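You operate a simulated robot arm through the tools that you are given. There is no shell and no other tool. Be economical: measure what you need, move in short steps, check, and stop when the job is done.

You run a simulated robot arm. Do the job below in one go: nothing can be reset, and whatever is moved stays where it is left.

## Task
Screw the grey cap on the open jar and stand it in the grey tray.
Fine: clamp it in the twist gauge while you screw, then open the clamp; use the empty pocket.

Only the result counts: the job must be done as asked and must still hold three seconds after the hand-in. Knocking over, shifting, dropping, spilling or breaking anything else fails it. Lids that push on must go on centred and level and be pressed home; caps that screw on are set level and turned clockwise until they are tight.

## Robot
A 7-joint arm with a two-finger parallel gripper, fixed in place. Base frame: the origin is at the foot of the arm, x ahead of it, y to its left, z up; the work surface is at about z = 760. Readings come in mm, rad, newtons and seconds.
With the tool pointing down near the work surface it reaches from about 300 to 700 mm from the base axis. Its first joint turns from -1.152 to 1.152 rad. Payload 1.57 kg.
The TCP is the grasp point between the finger pads, 30 mm short of the fingertips. In the tool frame z runs along the fingers and y along their closing line. The gripper opens to 110 mm. The fingers are 24 mm wide and 12 mm thick; the gripper's body (48 by 112 mm) begins 78 mm behind the TCP.
Orientation is that of the tool frame in the base frame, as a unit quaternion [x, y, z, w]. With the fingers straight down and closing along the base's y, the tool's x points along the base's -x, its y along +y and its z along -z.

## Interface
- The arm moves only by the tool nudge_tool. Its argument "increments" is a list of rows, each a list of 7 numbers: the shift along the base's x, y, z in units of 25 mm (1.0 is 25 mm), then the turn, a rotation vector about the base's x, y, z in units of 5 degrees (1.0 is 5 degrees), then the gripper command, from -1 (shut) to 1 (fully open), values between in proportion. In form: [[tx, ty, tz, rx, ry, rz, claw], ...]. A call has 1 to 12 rows; each row shifts and turns the commanded pose from where the row before left it. A call with a number of a shift or a turn outside -1 to 1 is refused whole. Rows are played at 5 a second. More than 50 mm and 0.15 rad between two rows, or a gripper value outside its range, and nothing of the call is played. A pose out of reach is approached as far as the arm can. The call stops where the force on the tool passes 90 N (or 10 N more than at its start, if that is more) or the arm is blocked; 0.2 s more then pass. Each finger travels about 108 mm/s and halts on what it meets, pressing with about 22 N; the grip force reading is that of the motor and also rises with nothing between the fingers. The clock runs only during rows and for 0.2 s after the last one: add rows that do not move to give the fingers time. The reply holds the time, the measured pose of the TCP, the force on the tool along the base axes, the opening and the grip force, in the units named above and with some noise, with the torque about the TCP (base axes, N m) and any sound that the robot's microphone picked up.
- Cameras (640 x 400 px; columns grow to the right, rows downward): "scene" is fixed at [141.9, -381.1, 1397.1]; the picture's right is [0.94, -0.35, 0.00], its down [-0.23, -0.61, -0.76] and it looks along [0.27, 0.71, -0.65] (base axes); focal length 342 px, centre (320, 200). "wrist" rides on the gripper at [70, 16, -141] in the tool frame; the picture's right is [-0.23, 0.97, 0.00], its down [-0.86, -0.20, -0.48] and it looks along [-0.47, -0.11, 0.88] (tool axes); focal length 222 px, centre (320, 200). There is no depth. A picture from a camera that has moved, and an enlarged one, comes with that camera's place and axes in the base frame and with its lens.
- capture(camera): a new picture of that camera. The clock stands still meanwhile.
- close_up(camera, box): a new picture of the part [left, top, right, bottom] of that camera's present view, enlarged. The clock stands still meanwhile.
- sign_off(): hands the job in; it is judged then, once.

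Work in short steps. Places have to be worked out from the pictures, the camera data and where the tool is seen: move nearer, look again, correct. Check each grasp and each placing, and mend what went wrong. You have 120 turns and 64 pictures in all, those below and enlarged ones among them. Open the gripper and draw the arm clear of the work before you hand the job in, unless the task says otherwise; then end with one line.

The tools are called after ">>>" as name(argument=value, ...) on one line, values as JSON. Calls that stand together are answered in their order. nudge_tool: Moves the arm, as the interface text tells. Its arguments: {"type":"object","properties":{"increments":{"type":"array"}},"required":["increments"]} The other tools are called the same way: capture (camera) takes a picture; close_up (camera, box) takes an enlarged picture of a part of a camera's view; sign_off () hands the job in.

At the start:

```text
clock: 0.0
eef_pos: [407.6, -60.9, 1089.1]
tcp_rot: [0.001, 1.0, 0.0, 0.0]
ft_force: [-0.1, 0.3, 0.2]
ft_torque: [0.0, -0.02, -0.01]
gripper_width: 110.1
finger_force: 0.0
```

scene: 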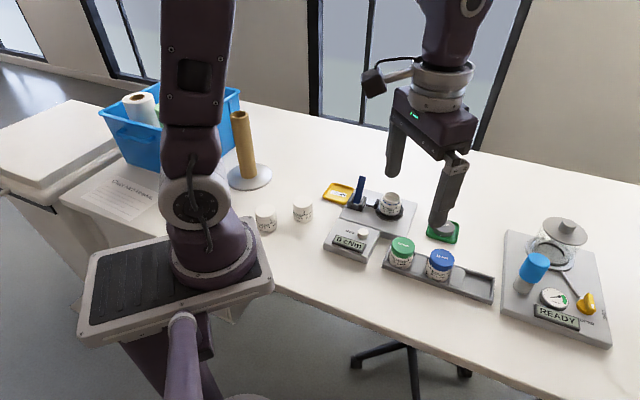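
wrist: 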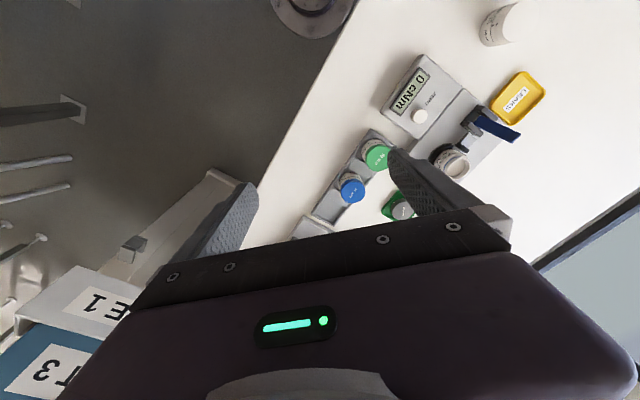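

The scene shows an open jar in the twist gauge clamp, a green dish with a grey cap beneath the gripper, and the grey tray with two filled pockets. I'll look closer.

>>> close_up(camera="scene", box=[310, 160, 510, 310])

>>> close_up(camera="wrist", box=[280, 40, 560, 240])

```text
2.67 times, centred on (410, 235) of scene
camera zoom: at [141.9, -381.1, 1397.1], right [0.94, -0.35, 0.0], down [-0.23, -0.61, -0.76], along [0.27, 0.71, -0.65], focal length 913 px, centre (80, 107)
```

zoom: 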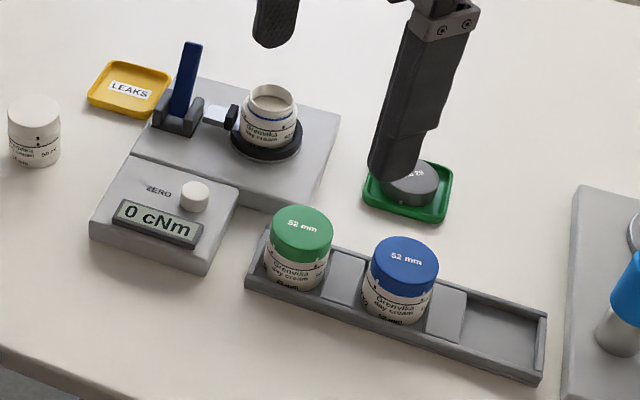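

```text
2.00 times, centred on (420, 140) of wrist
camera zoom: at [338.6, -45.2, 1230.4], right [0.23, 0.97, 0.0], down [0.86, -0.2, 0.48], along [0.47, -0.11, -0.88], focal length 444 px, centre (120, 320)
```

zoom: 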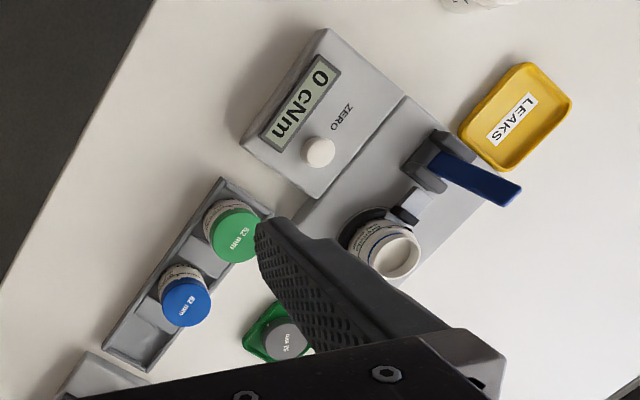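

Estimates: jar ≈(534,164), cap in the green dish ≈(646,80), empty pocket ≈(615,-85). I move nearer to the gauge for a better view of the clamp.

>>> nudge_tool(increments=[[0, 1, -0.5, 0, 0, 0, 1], [0, 1, -0.5, 0, 0, 0, 1], [0, 1, -0.5, 0, 0, 0, 1], [0, 1, -0.5, 0, 0, 0, 1], [0, 1, -0.5, 0, 0, 0, 1], [0, 1, -0.5, 0, 0, 0, 1], [0, 1, -0.5, 0, 0, 0, 1], [0, 0, 0, 0, 0, 0, 1]])

>>> capture(camera="wrist")

>>> capture(camera="scene")

```text
clock: 1.8
eef_pos: [406.2, 114.5, 1002.9]
tcp_rot: [0.001, 1.0, 0.0, 0.001]
ft_force: [-0.1, -0.3, 0.1]
ft_torque: [0.02, 0.01, -0.02]
gripper_width: 110.2
finger_force: 0.0
```

```text
59 pictures are left
camera wrist: at [337.8, 130.5, 1143.5], right [0.23, 0.97, 0.0], down [0.85, -0.2, 0.48], along [0.47, -0.11, -0.88], focal length 222 px, centre (320, 200)
```

wrist: 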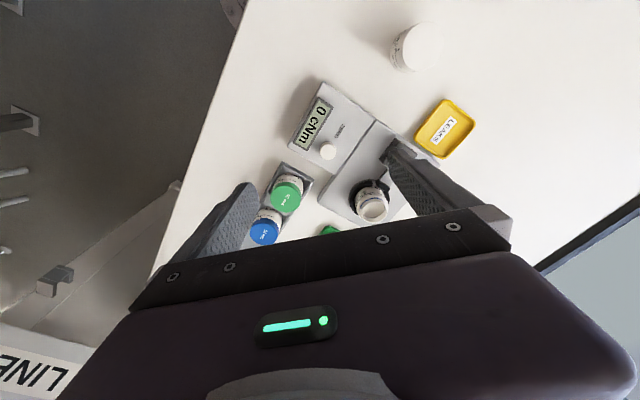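

```text
58 pictures are left
```

scene: 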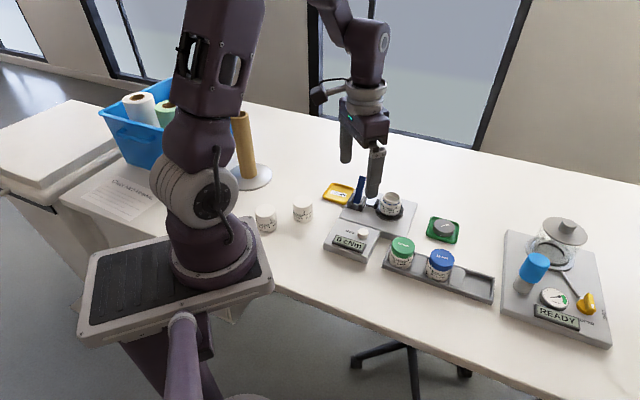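

The finger hides the lever in the wrist view; I enlarge both the gauge and the cap dish in the scene view.

>>> close_up(camera="scene", box=[335, 170, 415, 220])

>>> close_up(camera="scene", box=[415, 210, 503, 305])

>>> close_up(camera="wrist", box=[280, 80, 440, 240])

```text
8.00 times, centred on (375, 195) of scene
camera zoom: at [141.9, -381.1, 1397.1], right [0.94, -0.35, 0.0], down [-0.23, -0.61, -0.76], along [0.27, 0.71, -0.65], focal length 2740 px, centre (-120, 240)
```

zoom: 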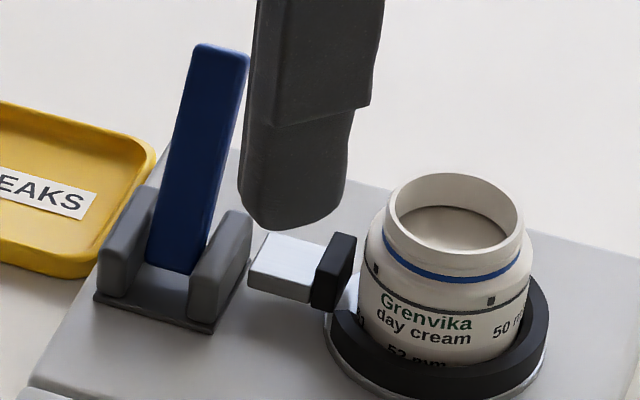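

```text
4.21 times, centred on (459, 258) of scene
camera zoom: at [141.9, -381.1, 1397.1], right [0.94, -0.35, 0.0], down [-0.23, -0.61, -0.76], along [0.27, 0.71, -0.65], focal length 1442 px, centre (-265, -42)
```

zoom: 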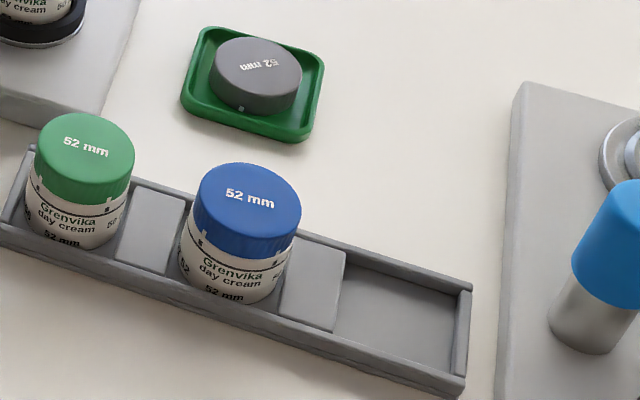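

```text
2.50 times, centred on (360, 160) of wrist
camera zoom: at [337.8, 130.5, 1143.5], right [0.23, 0.97, 0.0], down [0.85, -0.2, 0.48], along [0.47, -0.11, -0.88], focal length 555 px, centre (220, 300)
```

zoom: 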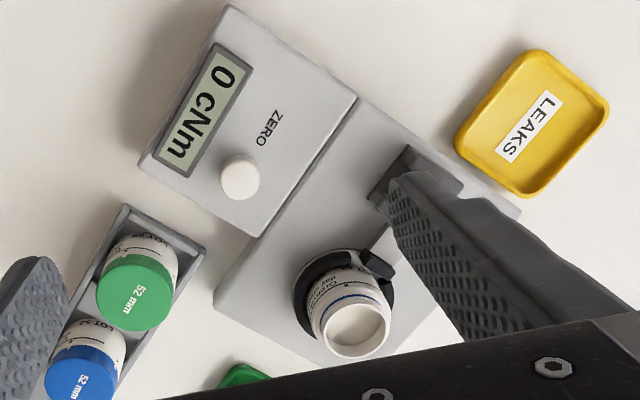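

The lever is upright between two cheeks, with the pad near the jar's collar, so the clamp looks open. I shift in y so that the lever lies between the fingers in the wrist view.

>>> nudge_tool(increments=[[0, 1, -0.3, 0, 0, 0, 1], [0, 1, -0.3, 0, 0, 0, 1], [0, 1, -0.3, 0, 0, 0, 1], [0, 0, 0, 0, 0, 0, 1]])

>>> close_up(camera="wrist", box=[250, 100, 410, 220])

```text
clock: 2.8
eef_pos: [405.8, 189.2, 977.9]
tcp_rot: [0.0, 1.0, 0.0, -0.001]
ft_force: [0.8, 1.0, -0.1]
ft_torque: [0.0, 0.04, 0.0]
gripper_width: 110.0
finger_force: 0.1
```

```text
3.33 times, centred on (330, 160) of wrist
camera zoom: at [338.0, 205.3, 1119.0], right [0.23, 0.97, 0.0], down [0.86, -0.2, 0.48], along [0.47, -0.11, -0.88], focal length 740 px, centre (287, 333)
```

zoom: 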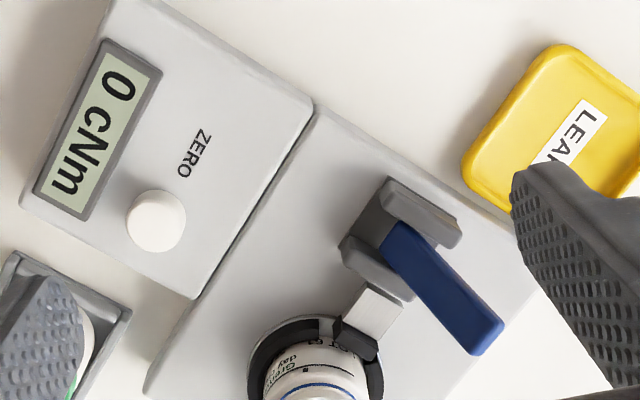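

Lever stands at about (481,234), top z≈877, leaning ~15° toward (+x,+y); its slot swings along (1,1), the rod along (1,-1). I close the fingers, yaw 45° and go to the (-,-) side of the lever, still high.

>>> nudge_tool(increments=[[0.23, 0.1, 0, 0, 0, 1, -1], [0.23, 0.1, 0, 0, 0, 1, -1], [0.23, 0.1, 0, 0, 0, 1, -1], [0.23, 0.1, 0, 0, 0, 1, -1], [0.23, 0.1, 0, 0, 0, 1, -1], [0.23, 0.1, 0, 0, 0, 1, -1], [0.23, 0.1, 0, 0, 0, 1, -1], [0.23, 0.1, 0, 0, 0, 1, -1], [0.23, 0.1, 0, 0, 0, 1, -1], [0, 0, 0, 0, 0, 0, -1]])

>>> capture(camera="wrist")

```text
clock: 5.0
eef_pos: [459.6, 211.8, 978.5]
tcp_rot: [-0.384, 0.923, -0.001, 0.0]
ft_force: [0.1, 0.8, -0.3]
ft_torque: [0.01, 0.02, 0.01]
gripper_width: 0.0
finger_force: 21.5
```

```text
53 pictures are left
camera wrist: at [400.0, 173.4, 1120.0], right [-0.53, 0.85, 0.0], down [0.75, 0.46, 0.48], along [0.41, 0.25, -0.88], focal length 222 px, centre (320, 200)
```

wrist: 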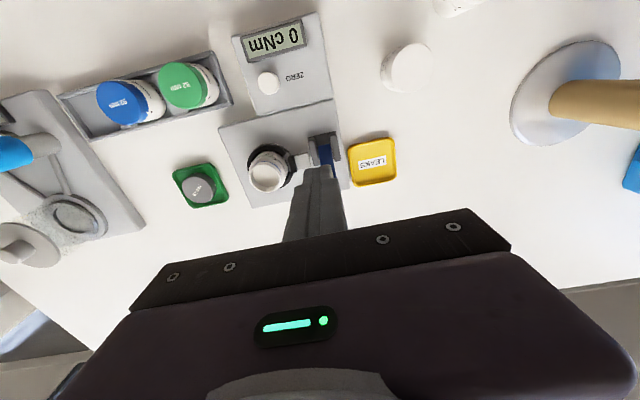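

The fingers are shut and lie on the (-,-) side of the lever. I descend 100 mm beside it.

>>> nudge_tool(increments=[[0, 0, -1, 0, 0, 0, -1], [0, 0, -1, 0, 0, 0, -1], [0, 0, -1, 0, 0, 0, -1], [0, 0, -0.95, 0, 0, 0, -1], [0, 0, 0, 0, 0, 0, -1]])

>>> close_up(camera="wrist", box=[220, 80, 420, 220])

>>> close_up(camera="scene", box=[335, 165, 415, 215])

```text
clock: 6.2
eef_pos: [459.1, 211.3, 881.3]
tcp_rot: [-0.382, 0.924, 0.0, 0.0]
ft_force: [0.9, 0.7, -0.2]
ft_torque: [-0.01, -0.03, -0.01]
gripper_width: 0.1
finger_force: 21.4
```

```text
2.86 times, centred on (320, 150) of wrist
camera zoom: at [399.5, 172.5, 1021.9], right [-0.53, 0.85, 0.0], down [0.75, 0.46, 0.48], along [0.41, 0.25, -0.88], focal length 635 px, centre (320, 343)
```

zoom: 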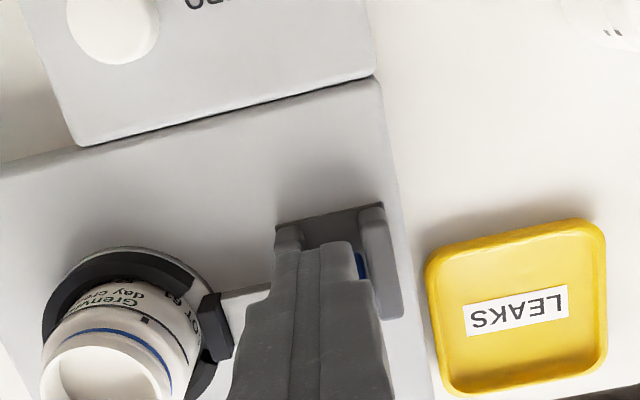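

```text
8.00 times, centred on (375, 190) of scene
camera zoom: at [141.9, -381.1, 1397.1], right [0.94, -0.35, 0.0], down [-0.23, -0.61, -0.76], along [0.27, 0.71, -0.65], focal length 2740 px, centre (-120, 280)
```

zoom: 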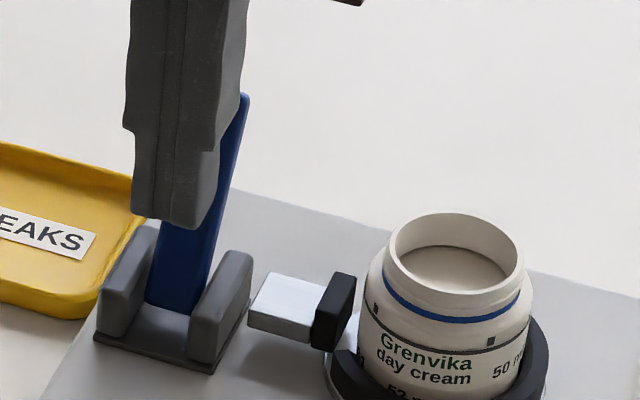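

Fingers are in front of the lever. I push it gently toward (+,+) and watch the force.

>>> nudge_tool(increments=[[0.12, 0.12, 0, 0, 0, 0, -1], [0.12, 0.12, 0, 0, 0, 0, -1], [0.12, 0.12, 0, 0, 0, 0, -1]])

>>> nudge_tool(increments=[[0.12, 0.12, 0, 0, 0, 0, -1]])

>>> nudge_tool(increments=[[0.12, 0.12, 0, 0, 0, 0, -1]])

```text
clock: 7.0
eef_pos: [468.9, 219.1, 881.7]
tcp_rot: [-0.382, 0.924, 0.0, -0.001]
ft_force: [-0.6, 0.5, -1.0]
ft_torque: [0.0, -0.01, 0.0]
gripper_width: 0.1
finger_force: 21.3
```

```text
clock: 7.4
eef_pos: [471.1, 223.4, 881.3]
tcp_rot: [-0.382, 0.924, 0.0, 0.0]
ft_force: [-0.1, 0.4, -0.6]
ft_torque: [-0.02, 0.0, 0.03]
gripper_width: 0.0
finger_force: 21.3
```

```text
clock: 7.8
eef_pos: [474.6, 227.7, 880.6]
tcp_rot: [-0.383, 0.924, 0.0, 0.0]
ft_force: [-1.0, -0.1, 0.3]
ft_torque: [-0.02, -0.02, -0.02]
gripper_width: 0.0
finger_force: 21.1
```

No contact yet; I continue in small steps.

>>> nudge_tool(increments=[[0.12, 0.12, 0, 0, 0, 0, -1]])

>>> nudge_tool(increments=[[0.12, 0.12, 0, 0, 0, 0, -1]])

>>> close_up(camera="scene", box=[335, 165, 415, 215])

```text
clock: 8.2
eef_pos: [477.2, 229.1, 882.2]
tcp_rot: [-0.382, 0.924, 0.0, 0.0]
ft_force: [0.5, -1.9, -0.6]
ft_torque: [0.02, 0.0, 0.01]
gripper_width: 0.0
finger_force: 21.4
```

```text
clock: 8.6
eef_pos: [480.8, 232.7, 880.5]
tcp_rot: [-0.383, 0.924, 0.0, 0.0]
ft_force: [-0.8, -0.8, -0.2]
ft_torque: [-0.01, 0.04, -0.01]
gripper_width: 0.0
finger_force: 21.2
```

```text
8.00 times, centred on (375, 190) of scene
camera zoom: at [141.9, -381.1, 1397.1], right [0.94, -0.35, 0.0], down [-0.23, -0.61, -0.76], along [0.27, 0.71, -0.65], focal length 2740 px, centre (-120, 280)
```

zoom: 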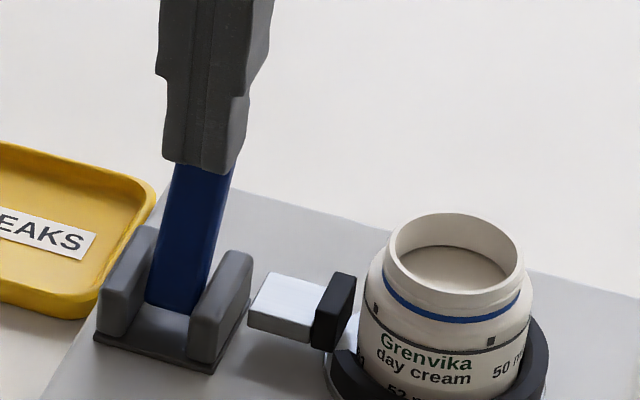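

The lever's lower part looks unmoved and no force yet; I go on.

>>> nudge_tool(increments=[[0.12, 0.12, 0, 0, 0, 0, -1]])

>>> nudge_tool(increments=[[0.12, 0.12, 0, 0, 0, 0, -1]])

>>> nudge_tool(increments=[[0.12, 0.12, 0, 0, 0, 0, -1]])

>>> close_up(camera="scene", box=[335, 165, 415, 215])

>>> close_up(camera="wrist", box=[220, 80, 420, 220])

```text
clock: 9.0
eef_pos: [481.7, 233.4, 880.9]
tcp_rot: [-0.383, 0.924, 0.0, -0.002]
ft_force: [-9.5, -6.2, 10.5]
ft_torque: [-0.16, 0.11, 0.08]
gripper_width: 0.2
finger_force: 21.3
```

```text
clock: 9.4
eef_pos: [482.7, 235.5, 881.6]
tcp_rot: [-0.382, 0.924, -0.002, -0.005]
ft_force: [-31.3, -22.3, 27.8]
ft_torque: [-0.65, 0.49, 0.26]
gripper_width: 0.0
finger_force: 20.6
```

```text
clock: 9.8
eef_pos: [483.4, 235.9, 879.4]
tcp_rot: [-0.382, 0.924, -0.004, -0.01]
ft_force: [-40.7, -34.8, 34.2]
ft_torque: [-0.76, 1.07, -0.02]
gripper_width: 0.0
finger_force: 21.4
```

```text
8.00 times, centred on (375, 190) of scene
camera zoom: at [140.3, -382.3, 1396.9], right [0.94, -0.35, 0.0], down [-0.23, -0.61, -0.76], along [0.27, 0.71, -0.65], focal length 2740 px, centre (-120, 280)
```

zoom: 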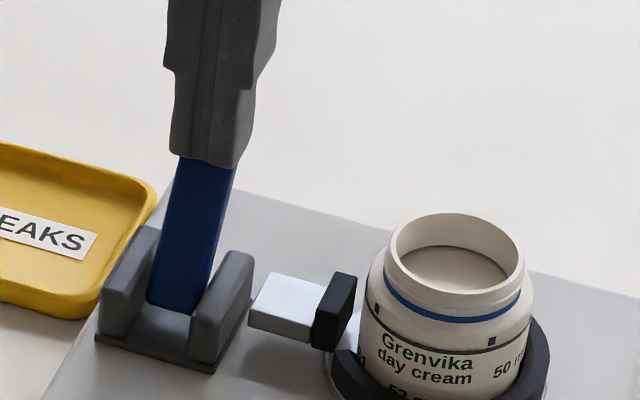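

```text
2.86 times, centred on (320, 150) of wrist
camera zoom: at [426.0, 199.4, 1022.4], right [-0.53, 0.85, -0.01], down [0.75, 0.47, 0.46], along [0.39, 0.24, -0.89], focal length 635 px, centre (320, 343)
```

zoom: 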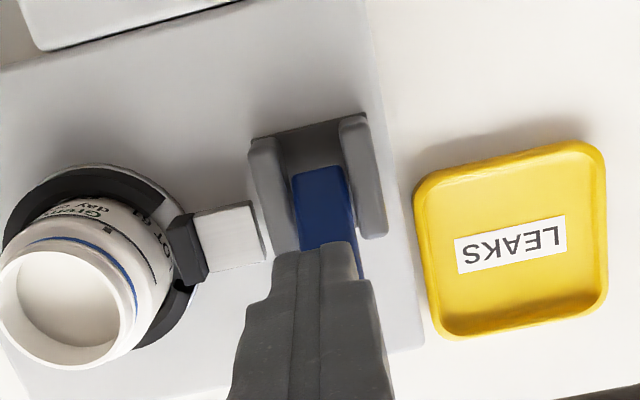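

Firm resistance: that is the open stop, so the lever closes toward (-,-). I back off, lift over and come down on the (+,+) side.

>>> nudge_tool(increments=[[-0.5, -0.5, 0, 0, 0, 0, -1], [0, 0, 1, 0, 0, 0, -1], [0, 0, 1, 0, 0, 0, -1], [0, 0, 0.4, 0, 0, 0, -1], [0.8, 0.8, 0, 0, 0, 0, -1], [0.8, 0.8, 0, 0, 0, 0, -1], [0.2, 0.2, 0, 0, 0, 0, -1], [0, 0, 0, 0, 0, 0, -1]])

>>> close_up(camera="scene", box=[335, 165, 415, 215])

```text
clock: 11.6
eef_pos: [521.5, 274.4, 941.3]
tcp_rot: [-0.383, 0.924, 0.0, 0.0]
ft_force: [0.3, 0.1, 0.2]
ft_torque: [0.01, 0.04, -0.02]
gripper_width: 0.1
finger_force: 21.8
```

```text
8.00 times, centred on (375, 190) of scene
camera zoom: at [141.9, -381.1, 1397.1], right [0.94, -0.35, 0.0], down [-0.23, -0.61, -0.76], along [0.27, 0.71, -0.65], focal length 2740 px, centre (-120, 280)
```

zoom: 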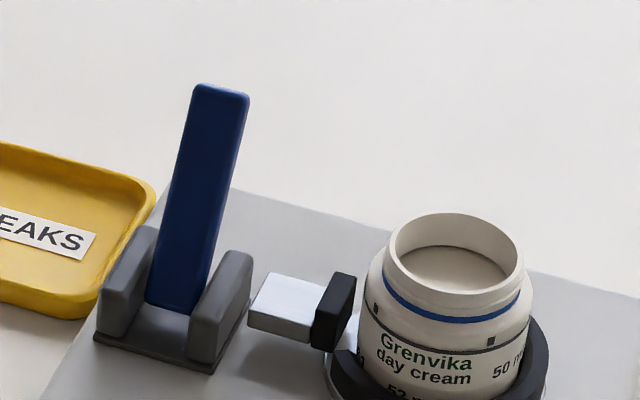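

Lever and gauge are unmoved. I descend behind the lever and begin pushing toward (-,-).

>>> nudge_tool(increments=[[0, 0, -1, 0, 0, 0, -1], [0, 0, -1, 0, 0, 0, -1], [0, 0, -0.4, 0, 0, 0, -1], [-0.3, -0.3, 0, 0, 0, 0, -1], [-0.2, -0.2, 0, 0, 0, 0, -1]])

>>> nudge_tool(increments=[[-0.15, -0.15, 0, 0, 0, 0, -1], [-0.15, -0.15, 0, 0, 0, 0, -1]])

>>> nudge_tool(increments=[[-0.15, -0.15, 0, 0, 0, 0, -1], [-0.15, -0.15, 0, 0, 0, 0, -1]])

>>> close_up(camera="scene", box=[335, 165, 415, 215])

```text
clock: 12.8
eef_pos: [509.7, 261.9, 878.8]
tcp_rot: [-0.382, 0.924, -0.001, 0.0]
ft_force: [-0.7, 0.9, 0.1]
ft_torque: [0.01, -0.02, 0.0]
gripper_width: 0.0
finger_force: 21.7
```

```text
clock: 13.4
eef_pos: [501.8, 254.3, 880.6]
tcp_rot: [-0.382, 0.924, 0.0, 0.0]
ft_force: [0.0, 0.0, 1.0]
ft_torque: [0.03, 0.0, -0.01]
gripper_width: 0.1
finger_force: 21.1
```

```text
clock: 14.0
eef_pos: [494.4, 247.1, 880.1]
tcp_rot: [-0.383, 0.924, 0.0, -0.001]
ft_force: [-0.5, 0.0, -0.3]
ft_torque: [0.02, 0.01, 0.01]
gripper_width: 0.0
finger_force: 20.8
```

```text
8.00 times, centred on (375, 190) of scene
camera zoom: at [141.9, -381.1, 1397.1], right [0.94, -0.35, 0.0], down [-0.23, -0.61, -0.76], along [0.27, 0.71, -0.65], focal length 2740 px, centre (-120, 280)
```

zoom: 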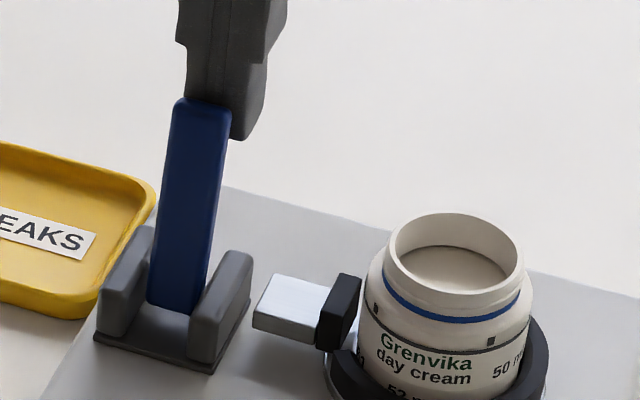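

The lever moves and the pad advances. I keep pushing with small steps, following the arc.

>>> nudge_tool(increments=[[-0.2, -0.2, 0, 0, 0, 0, -1], [-0.2, -0.2, 0, 0, 0, 0, -1], [-0.2, -0.2, -0.05, 0, 0, 0, -1]])

>>> nudge_tool(increments=[[-0.2, -0.2, -0.1, 0, 0, 0, -1], [-0.2, -0.2, -0.1, 0, 0, 0, -1], [-0.2, -0.2, -0.15, 0, 0, 0, -1]])

>>> close_up(camera="scene", box=[335, 165, 415, 215])

```text
clock: 14.8
eef_pos: [478.5, 231.2, 879.8]
tcp_rot: [-0.383, 0.924, -0.001, 0.0]
ft_force: [-1.1, 0.0, 0.0]
ft_torque: [0.0, -0.02, 0.02]
gripper_width: 0.0
finger_force: 21.1
```

```text
clock: 15.6
eef_pos: [467.5, 220.6, 873.1]
tcp_rot: [-0.384, 0.923, 0.002, 0.008]
ft_force: [18.8, 21.6, 26.0]
ft_torque: [0.43, -0.37, -0.04]
gripper_width: 0.1
finger_force: 21.5
```

```text
8.00 times, centred on (375, 190) of scene
camera zoom: at [141.9, -380.8, 1397.2], right [0.94, -0.35, 0.0], down [-0.23, -0.61, -0.76], along [0.27, 0.71, -0.65], focal length 2740 px, centre (-120, 280)
```

zoom: 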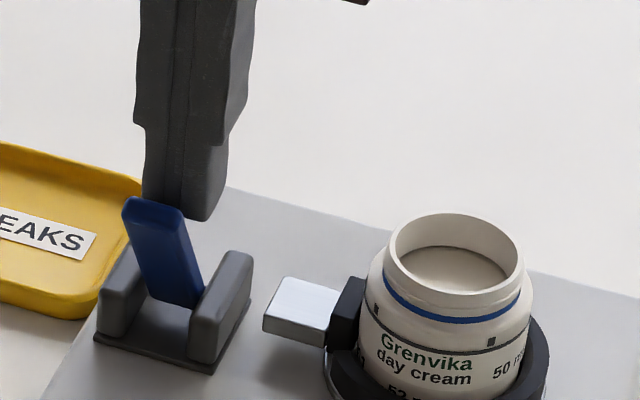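

The pad has reached the jar and the force rises. I push a little further to see if it locks.

>>> nudge_tool(increments=[[-0.1, -0.1, -0.1, 0, 0, 0, -1], [-0.1, -0.1, -0.1, 0, 0, 0, -1]])

>>> close_up(camera="scene", box=[335, 165, 415, 215])

```text
clock: 16.2
eef_pos: [468.2, 220.0, 872.1]
tcp_rot: [-0.383, 0.924, 0.005, 0.017]
ft_force: [31.2, 42.0, 64.2]
ft_torque: [0.91, -0.3, 0.05]
gripper_width: 0.2
finger_force: 21.8
```

```text
8.00 times, centred on (375, 190) of scene
camera zoom: at [141.7, -380.6, 1397.3], right [0.94, -0.35, 0.0], down [-0.23, -0.61, -0.76], along [0.27, 0.71, -0.65], focal length 2740 px, centre (-120, 280)
```

zoom: 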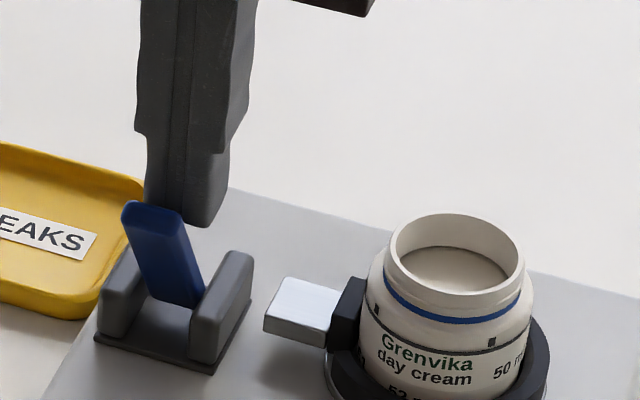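

Hard stop: the clamp is closed on the jar. I back off, lift, and check that the lever stays.

>>> nudge_tool(increments=[[0.3, 0.3, 0.3, 0, 0, 0, -1], [0.3, 0.3, 0.5, 0, 0, 0, -1], [0, 0, 1, 0, 0, 0, -1], [0, 0, 1, 0, 0, 0, -1], [0, 0, 1, 0, 0, 0, -1], [0, 0, 0, 0, 0, 0, 0]])

>>> close_up(camera="scene", box=[335, 165, 415, 215])

>>> capture(camera="wrist")

```text
clock: 17.6
eef_pos: [475.2, 227.3, 960.4]
tcp_rot: [-0.382, 0.924, 0.0, 0.0]
ft_force: [0.1, -0.7, -0.5]
ft_torque: [-0.01, -0.02, -0.01]
gripper_width: 55.1
finger_force: 0.0
```

```text
8.00 times, centred on (375, 190) of scene
camera zoom: at [141.9, -381.1, 1397.1], right [0.94, -0.35, 0.0], down [-0.23, -0.61, -0.76], along [0.27, 0.71, -0.65], focal length 2740 px, centre (-120, 280)
```

zoom: 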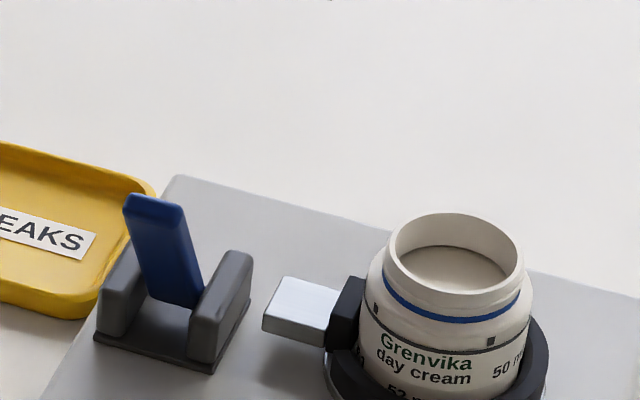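

```text
42 pictures are left
camera wrist: at [415.4, 188.5, 1102.1], right [-0.53, 0.85, 0.0], down [0.75, 0.46, 0.48], along [0.41, 0.25, -0.88], focal length 222 px, centre (320, 200)
```

wrist: 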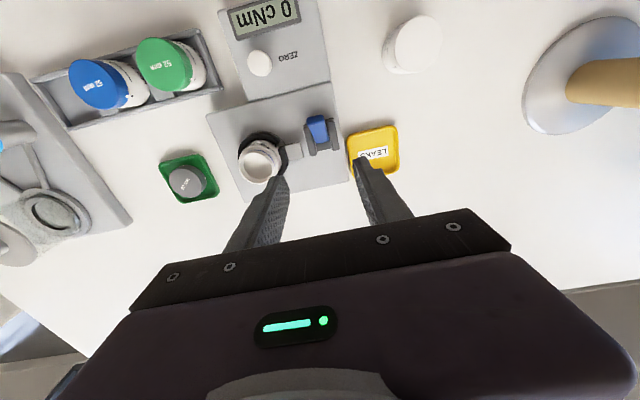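

The clamp holds. I enlarge jar and cap in the wrist view to triangulate them.

>>> close_up(camera="wrist", box=[150, 110, 310, 210])

>>> close_up(camera="scene", box=[410, 200, 490, 250])

```text
4.00 times, centred on (230, 160) of wrist
camera zoom: at [415.4, 188.5, 1102.1], right [-0.53, 0.85, 0.0], down [0.75, 0.46, 0.48], along [0.41, 0.25, -0.88], focal length 888 px, centre (680, 360)
```

zoom: 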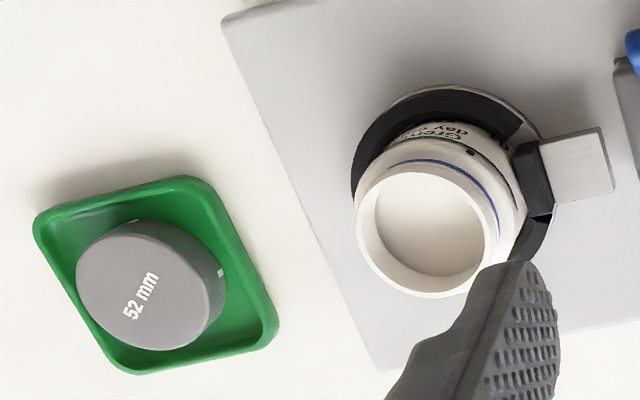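

```text
8.00 times, centred on (450, 225) of scene
camera zoom: at [141.9, -381.1, 1397.1], right [0.94, -0.35, 0.0], down [-0.23, -0.61, -0.76], along [0.27, 0.71, -0.65], focal length 2740 px, centre (-720, 0)
```

zoom: 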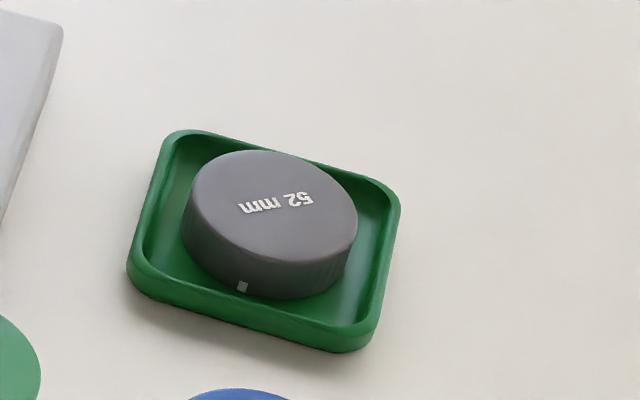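

Estimated: jar rim ≈(538,172,847), cap ≈(647,83.5), top z≈786, diameter ≈52. I move above the cap with the fingers at 80 mm.

>>> nudge_tool(increments=[[0.86, -0.72, 0, 0, 0, 0, 0.45], [0.86, -0.72, 0, 0, 0, 0, 0.45], [0.86, -0.72, 0, 0, 0, 0, 0.45], [0.86, -0.72, 0, 0, 0, 0, 0.45], [0.86, -0.72, -0.5, 0, 0, 0, 0.45], [0.86, -0.72, -0.5, 0, 0, 0, 0.45], [0.86, -0.72, -0.5, 0, 0, 0, 0.45], [0.86, -0.72, -0.5, 0, 0, 0, 0.45], [0, 0, 0, 0, 0, 0, 0.45]])

>>> capture(camera="wrist")

>>> close_up(camera="scene", box=[400, 170, 500, 250])

```text
clock: 19.6
eef_pos: [647.4, 83.2, 908.2]
tcp_rot: [-0.383, 0.924, 0.0, -0.001]
ft_force: [0.8, 0.7, 0.8]
ft_torque: [-0.02, -0.01, 0.02]
gripper_width: 79.9
finger_force: 0.0
```

```text
39 pictures are left
camera wrist: at [587.6, 44.1, 1049.8], right [-0.53, 0.85, 0.0], down [0.75, 0.46, 0.48], along [0.41, 0.25, -0.88], focal length 222 px, centre (320, 200)
```

wrist: 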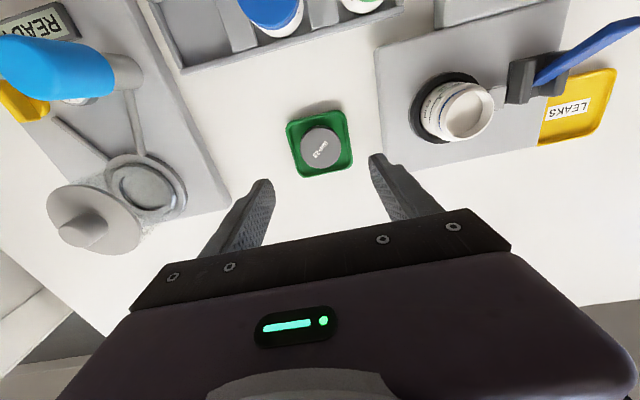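

```text
5.00 times, centred on (450, 210) of scene
camera zoom: at [141.9, -381.2, 1397.1], right [0.94, -0.35, 0.0], down [-0.23, -0.61, -0.76], along [0.27, 0.71, -0.65], focal length 1713 px, centre (-330, 150)
```

zoom: 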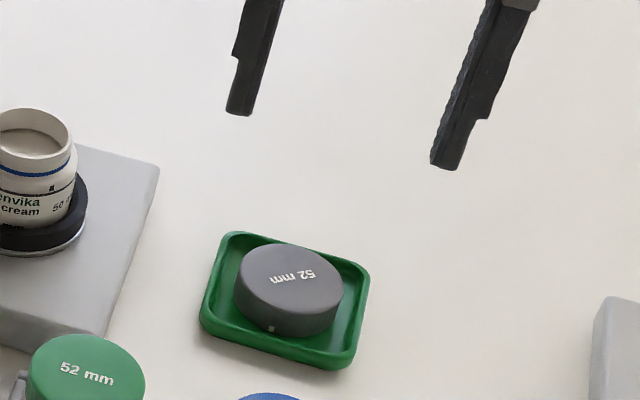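

The wrist view puts the cap at (647.8,82.6), right under the TCP. I descend to z≈805 and close.

>>> nudge_tool(increments=[[0, 0, -1, 0, 0, 0, 0.45], [0, 0, -1, 0, 0, 0, 0.45], [0, 0, -1, 0, 0, 0, 0.45], [0, 0, -0.7, 0, 0, 0, 0.45], [0, 0, -0.35, 0, 0, 0, 0.45], [0, 0, 0, 0, 0, 0, 0.45]])

>>> close_up(camera="scene", box=[410, 190, 490, 250])

```text
clock: 21.0
eef_pos: [646.7, 82.2, 809.1]
tcp_rot: [-0.383, 0.924, 0.001, 0.001]
ft_force: [0.0, 0.2, -0.9]
ft_torque: [-0.02, -0.01, -0.02]
gripper_width: 79.5
finger_force: 0.2
```

```text
6.67 times, centred on (450, 220) of scene
camera zoom: at [141.9, -381.1, 1397.1], right [0.94, -0.35, 0.0], down [-0.23, -0.61, -0.76], along [0.27, 0.71, -0.65], focal length 2283 px, centre (-547, 67)
```

zoom: 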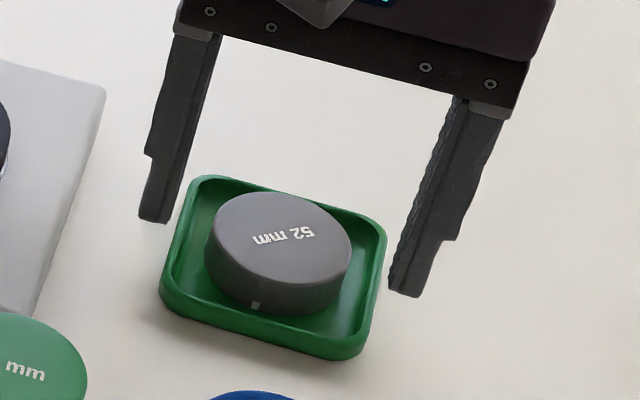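

Tips are at z≈779, above the dish wall (~770). I lower 4 mm and close on the cap.

>>> nudge_tool(increments=[[0, 0, -0.15, 0, 0, 0, 0.45], [0, 0, 0, 0, 0, 0, 0], [0, 0, 0, 0, 0, 0, -0.2], [0, 0, 0, 0, 0, 0, -1], [0, 0, 0, 0, 0, 0, -1], [0, 0, 0, 0, 0, 0, -1]])

>>> close_up(camera="scene", box=[410, 190, 490, 250])

```text
clock: 22.4
eef_pos: [646.8, 81.8, 806.2]
tcp_rot: [-0.383, 0.924, 0.0, 0.0]
ft_force: [0.0, -0.4, 0.0]
ft_torque: [0.02, 0.02, 0.01]
gripper_width: 49.4
finger_force: 21.9
```

```text
6.67 times, centred on (450, 220) of scene
camera zoom: at [141.9, -381.1, 1397.1], right [0.94, -0.35, 0.0], down [-0.23, -0.61, -0.76], along [0.27, 0.71, -0.65], focal length 2283 px, centre (-547, 67)
```

zoom: 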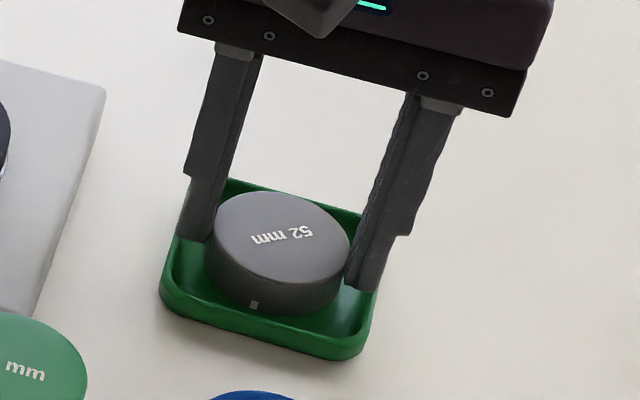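

The cap is held (49.4 mm). I lift straight up.

>>> nudge_tool(increments=[[0, 0, 0.4, 0, 0, 0, -1], [0, 0, 0.8, 0, 0, 0, -1], [0, 0, 1, 0, 0, 0, -1], [0, 0, 1, 0, 0, 0, -1], [0, 0, 1, 0, 0, 0, -1], [0, 0, 0.8, 0, 0, 0, -1], [0, 0, 0, 0, 0, 0, -1]])

>>> nudge_tool(increments=[[-0.48, 0.4, 0, 0, 0, 1, -1], [-0.48, 0.4, 0, 0, 0, 1, -1], [-0.48, 0.4, 0, 0, 0, 1, -1], [-0.48, 0.4, 0, 0, 0, 1, -1], [-0.48, 0.4, 0, 0, 0, 1, -1], [-0.48, 0.4, 0, 0, 0, 1, -1], [-0.48, 0.4, 0, 0, 0, 1, -1], [-0.48, 0.4, 0, 0, 0, 1, -1], [-0.48, 0.4, 0, 0, 0, 1, -1], [0, 0, 0, 0, 0, 0, -1]])

>>> capture(camera="wrist")

>>> capture(camera="scene")

```text
clock: 24.0
eef_pos: [645.7, 84.6, 928.6]
tcp_rot: [-0.383, 0.924, -0.001, 0.0]
ft_force: [-0.3, 0.3, -0.1]
ft_torque: [0.0, 0.03, 0.0]
gripper_width: 0.1
finger_force: 21.3
```

```text
clock: 26.2
eef_pos: [538.3, 173.5, 929.0]
tcp_rot: [0.708, -0.706, 0.0, 0.0]
ft_force: [-0.4, -1.1, -0.2]
ft_torque: [0.0, -0.02, 0.01]
gripper_width: 0.0
finger_force: 21.4
```

```text
35 pictures are left
camera wrist: at [523.1, 103.2, 1070.6], right [-0.97, 0.23, 0.0], down [0.2, 0.86, 0.48], along [0.11, 0.47, -0.88], focal length 222 px, centre (320, 200)
```

wrist: 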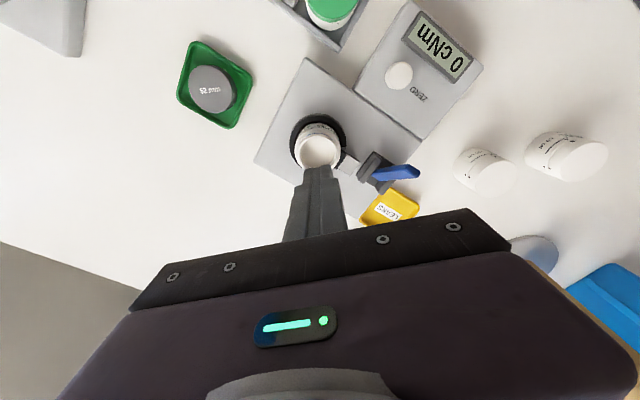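

```text
34 pictures are left
```

scene: 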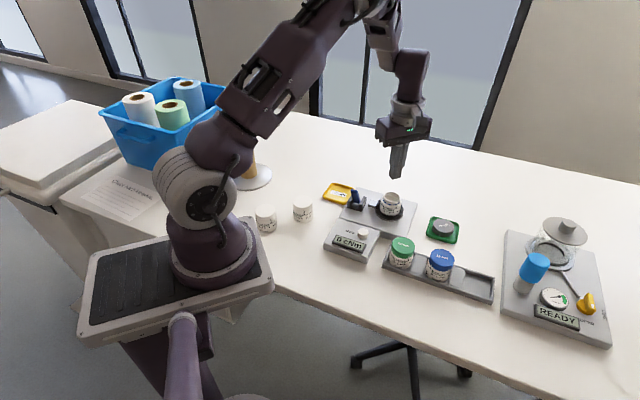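

The grip slipped: the cap stayed in its dish (fingers shut empty). I go back above it with yaw 45° and open fingers, then look closely.

>>> nudge_tool(increments=[[0.48, -0.4, 0, 0, 0, -1, 0.45], [0.48, -0.4, 0, 0, 0, -1, 0.45], [0.48, -0.4, 0, 0, 0, -1, 0.45], [0.48, -0.4, 0, 0, 0, -1, 0.45], [0.48, -0.4, 0, 0, 0, -1, 0.45], [0.48, -0.4, 0, 0, 0, -1, 0.45], [0.48, -0.4, 0, 0, 0, -1, 0.45], [0.48, -0.4, 0, 0, 0, -1, 0.45], [0.48, -0.4, 0, 0, 0, -1, 0.45], [0, 0, 0, 0, 0, 0, 0.45]])

>>> nudge_tool(increments=[[0, 0, -0.9, 0, 0, 0, 0.45], [0, 0, -0.9, 0, 0, 0, 0.45], [0, 0, 0, 0, 0, 0, 0.45]])

>>> close_up(camera="wrist", box=[240, 80, 400, 200])

>>> close_up(camera="scene", box=[410, 200, 490, 250])

```text
clock: 28.4
eef_pos: [645.1, 81.3, 929.8]
tcp_rot: [-0.382, 0.924, 0.0, -0.001]
ft_force: [0.4, -0.1, 0.0]
ft_torque: [0.04, 0.0, -0.02]
gripper_width: 79.6
finger_force: 0.0
```

```text
clock: 29.2
eef_pos: [644.0, 82.3, 885.3]
tcp_rot: [-0.383, 0.924, 0.0, 0.0]
ft_force: [0.1, 0.6, 0.9]
ft_torque: [-0.03, -0.01, 0.02]
gripper_width: 79.8
finger_force: 0.0
```

```text
3.33 times, centred on (320, 140) of wrist
camera zoom: at [585.0, 43.6, 1026.1], right [-0.53, 0.85, 0.0], down [0.75, 0.46, 0.48], along [0.41, 0.25, -0.88], focal length 740 px, centre (320, 400)
```

zoom: 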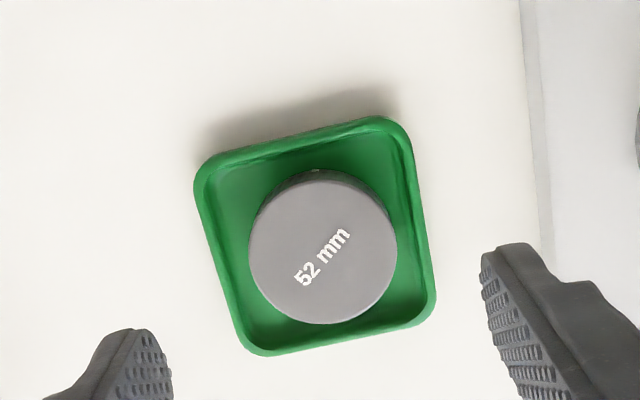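

```text
8.00 times, centred on (450, 225) of scene
camera zoom: at [141.9, -381.1, 1397.1], right [0.94, -0.35, 0.0], down [-0.23, -0.61, -0.76], along [0.27, 0.71, -0.65], focal length 2740 px, centre (-720, 0)
```

zoom: 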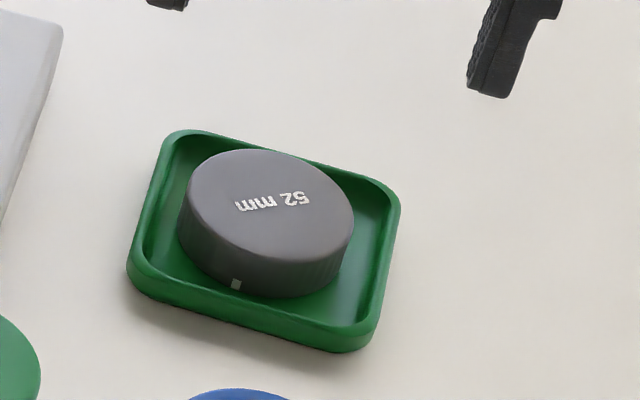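

The cap lies flat at ≈(647,82.5). The last grip caught only its top edge; I go about 5 mm deeper this time and close.

>>> nudge_tool(increments=[[0.08, 0, -1, 0, 0, 0, 0.5], [0, 0, -1, 0, 0, 0, 0.5], [0, 0, -0.9, 0, 0, 0, 0.5], [0, 0, -0.35, 0, 0, 0, 0.5], [0, 0, 0, 0, 0, 0, 0.5]])

```text
clock: 30.4
eef_pos: [648.0, 81.4, 803.5]
tcp_rot: [-0.383, 0.924, 0.0, 0.0]
ft_force: [0.2, 0.3, 0.7]
ft_torque: [-0.01, -0.04, -0.01]
gripper_width: 82.5
finger_force: 0.0
```

At z≈803.5 with no contact; 3 mm lower, then close.

>>> nudge_tool(increments=[[0, 0, -0.12, 0, 0, 0, 0.5], [0, 0, 0, 0, 0, 0, 0.1], [0, 0, 0, 0, 0, 0, -0.1], [0, 0, 0, 0, 0, 0, -1], [0, 0, 0, 0, 0, 0, -1], [0, 0, 0, 0, 0, 0, -1]])

>>> close_up(camera="scene", box=[410, 200, 490, 250])

```text
clock: 31.8
eef_pos: [648.0, 82.7, 800.4]
tcp_rot: [-0.382, 0.924, -0.001, 0.001]
ft_force: [1.4, 0.7, 4.8]
ft_torque: [0.1, -0.06, -0.03]
gripper_width: 49.5
finger_force: 22.1
```

```text
8.00 times, centred on (450, 225) of scene
camera zoom: at [141.8, -381.1, 1397.1], right [0.94, -0.35, 0.0], down [-0.23, -0.61, -0.76], along [0.27, 0.71, -0.65], focal length 2740 px, centre (-720, 0)
```

zoom: 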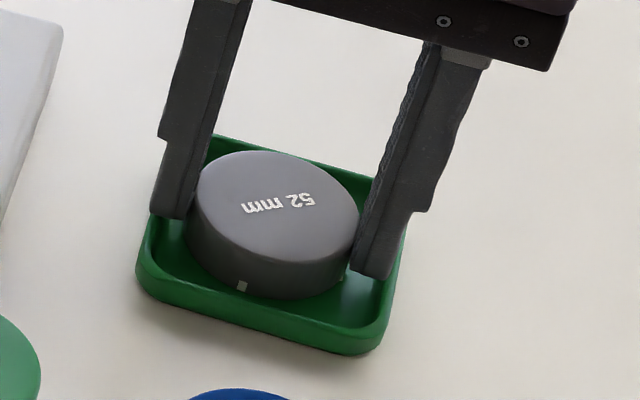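

Held at 49.5 mm, with slight contact on the dish wall. I lift slowly and check the grip.

>>> nudge_tool(increments=[[0, 0, 0.1, 0, 0, 0, -1], [0, 0, 0.1, 0, 0, 0, -1], [0, 0, 0.1, 0, 0, 0, -1], [0, 0, 0.1, 0, 0, 0, -1]])

>>> close_up(camera="scene", box=[410, 200, 490, 250])

```text
clock: 32.8
eef_pos: [648.8, 82.7, 809.6]
tcp_rot: [-0.382, 0.924, -0.001, 0.001]
ft_force: [0.0, -0.2, -0.5]
ft_torque: [0.0, 0.01, 0.03]
gripper_width: 49.4
finger_force: 22.0
```

```text
8.00 times, centred on (450, 225) of scene
camera zoom: at [141.9, -381.1, 1397.1], right [0.94, -0.35, 0.0], down [-0.23, -0.61, -0.76], along [0.27, 0.71, -0.65], focal length 2740 px, centre (-720, 0)
```

zoom: 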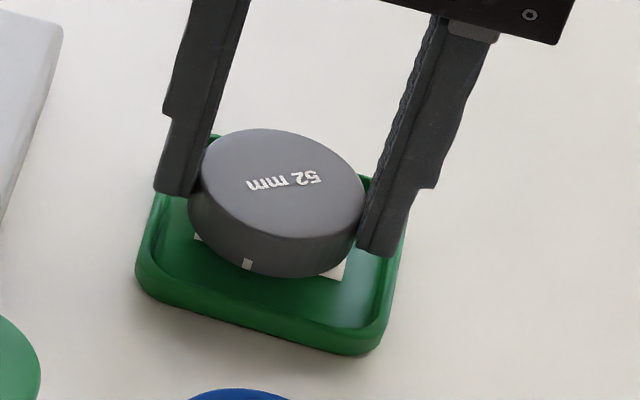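

The cap is up and held. I continue lifting at moderate speed.

>>> nudge_tool(increments=[[0, 0, 0.2, 0, 0, 0, -1], [0, 0, 0.4, 0, 0, 0, -1], [0, 0, 0.5, 0, 0, 0, -1], [0, 0, 0.5, 0, 0, 0, -1], [0, 0, 0.5, 0, 0, 0, -1], [0, 0, 0.5, 0, 0, 0, -1], [0, 0, 0.5, 0, 0, 0, -1], [0, 0, 0.5, 0, 0, 0, -1], [0, 0, 0.5, 0, 0, 0, -1], [0, 0, 0.4, 0, 0, 0, -1], [0, 0, 0.2, 0, 0, 0, -1], [0, 0, 0, 0, 0, 0, -1]])

```text
clock: 35.4
eef_pos: [649.2, 81.5, 929.0]
tcp_rot: [-0.383, 0.924, 0.0, 0.001]
ft_force: [0.2, 0.1, 0.0]
ft_torque: [0.0, 0.0, 0.02]
gripper_width: 49.4
finger_force: 22.0
```

Still held. I carry it above the jar at moderate speed while yawing to 90°.

>>> nudge_tool(increments=[[-0.2, 0.16, 0, 0, 0, 0.75, -1], [-0.4, 0.32, 0, 0, 0, 0.75, -1], [-0.4, 0.33, 0, 0, 0, 0.75, -1], [-0.4, 0.33, 0, 0, 0, 0.75, -1], [-0.4, 0.33, 0, 0, 0, 0.75, -1], [-0.4, 0.33, 0, 0, 0, 0.75, -1], [-0.4, 0.33, 0, 0, 0, 0.75, -1], [-0.4, 0.33, 0, 0, 0, 0.75, -1], [-0.4, 0.33, 0, 0, 0, 0.75, -1], [-0.4, 0.33, 0, 0, 0, 0.75, -1], [-0.4, 0.33, 0, 0, 0, 0.75, -1], [-0.24, 0.17, 0, 0, 0, 0.75, -1]])

>>> capture(camera="wrist")

>>> close_up(camera="scene", box=[340, 130, 460, 220])

```text
clock: 38.0
eef_pos: [538.2, 172.1, 928.2]
tcp_rot: [0.708, -0.707, 0.0, 0.0]
ft_force: [0.1, 0.2, -0.2]
ft_torque: [0.03, 0.02, 0.02]
gripper_width: 49.6
finger_force: 22.0
```

```text
29 pictures are left
camera wrist: at [522.1, 102.0, 1070.2], right [-0.97, 0.23, 0.0], down [0.2, 0.86, 0.48], along [0.11, 0.47, -0.88], focal length 222 px, centre (320, 200)
```

wrist: 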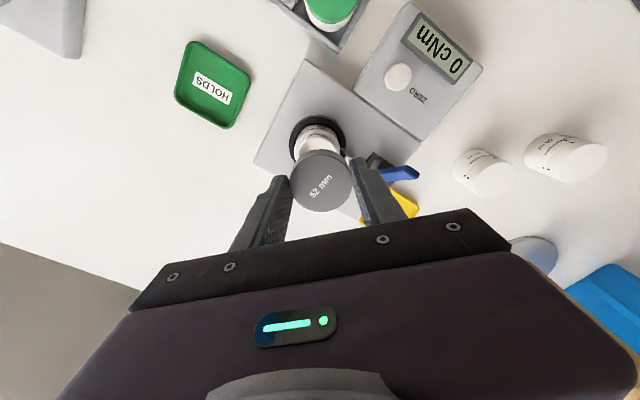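

```text
4.44 times, centred on (400, 175) of scene
camera zoom: at [141.9, -381.1, 1397.1], right [0.94, -0.35, 0.0], down [-0.23, -0.61, -0.76], along [0.27, 0.71, -0.65], focal length 1522 px, centre (-36, 311)
```

zoom: 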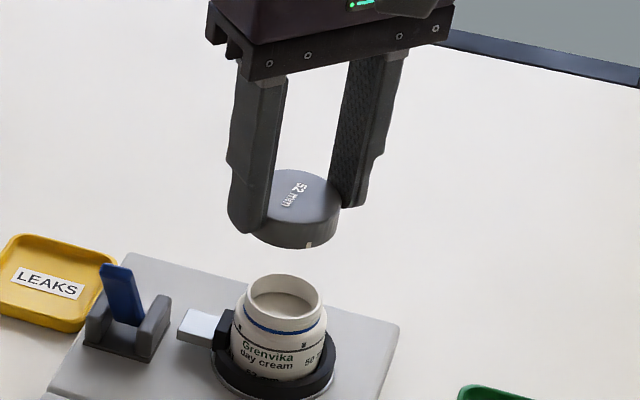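

The cap is level and held. To measure the jar centre accurately I shift +y 45 mm so the held cap doesn't hide the rim.

>>> nudge_tool(increments=[[0, 0.6, 0, 0, 0, 0, -1], [0, 0.6, 0, 0, 0, 0, -1], [0, 0.6, 0, 0, 0, 0, -1], [0, 0, 0, 0, 0, 0, -1]])

>>> close_up(camera="wrist", box=[240, 70, 400, 220])

```text
clock: 39.0
eef_pos: [539.4, 218.0, 928.5]
tcp_rot: [-0.707, 0.707, 0.0, 0.0]
ft_force: [-0.4, -1.0, -0.4]
ft_torque: [0.01, 0.02, 0.0]
gripper_width: 49.5
finger_force: 22.3
```

```text
2.67 times, centred on (320, 145) of wrist
camera zoom: at [523.3, 146.7, 1070.2], right [-0.97, 0.23, 0.0], down [0.2, 0.86, 0.48], along [0.11, 0.47, -0.88], focal length 592 px, centre (320, 347)
```

zoom: 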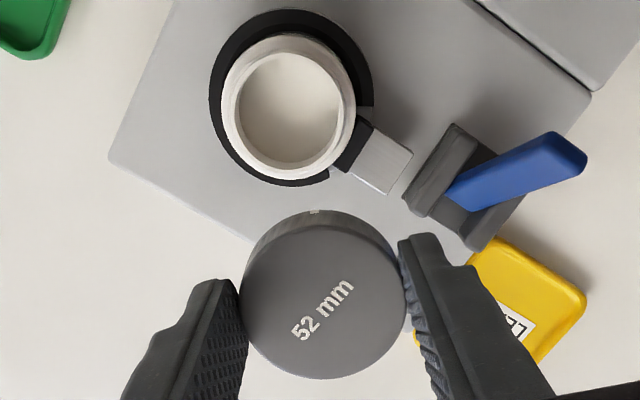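

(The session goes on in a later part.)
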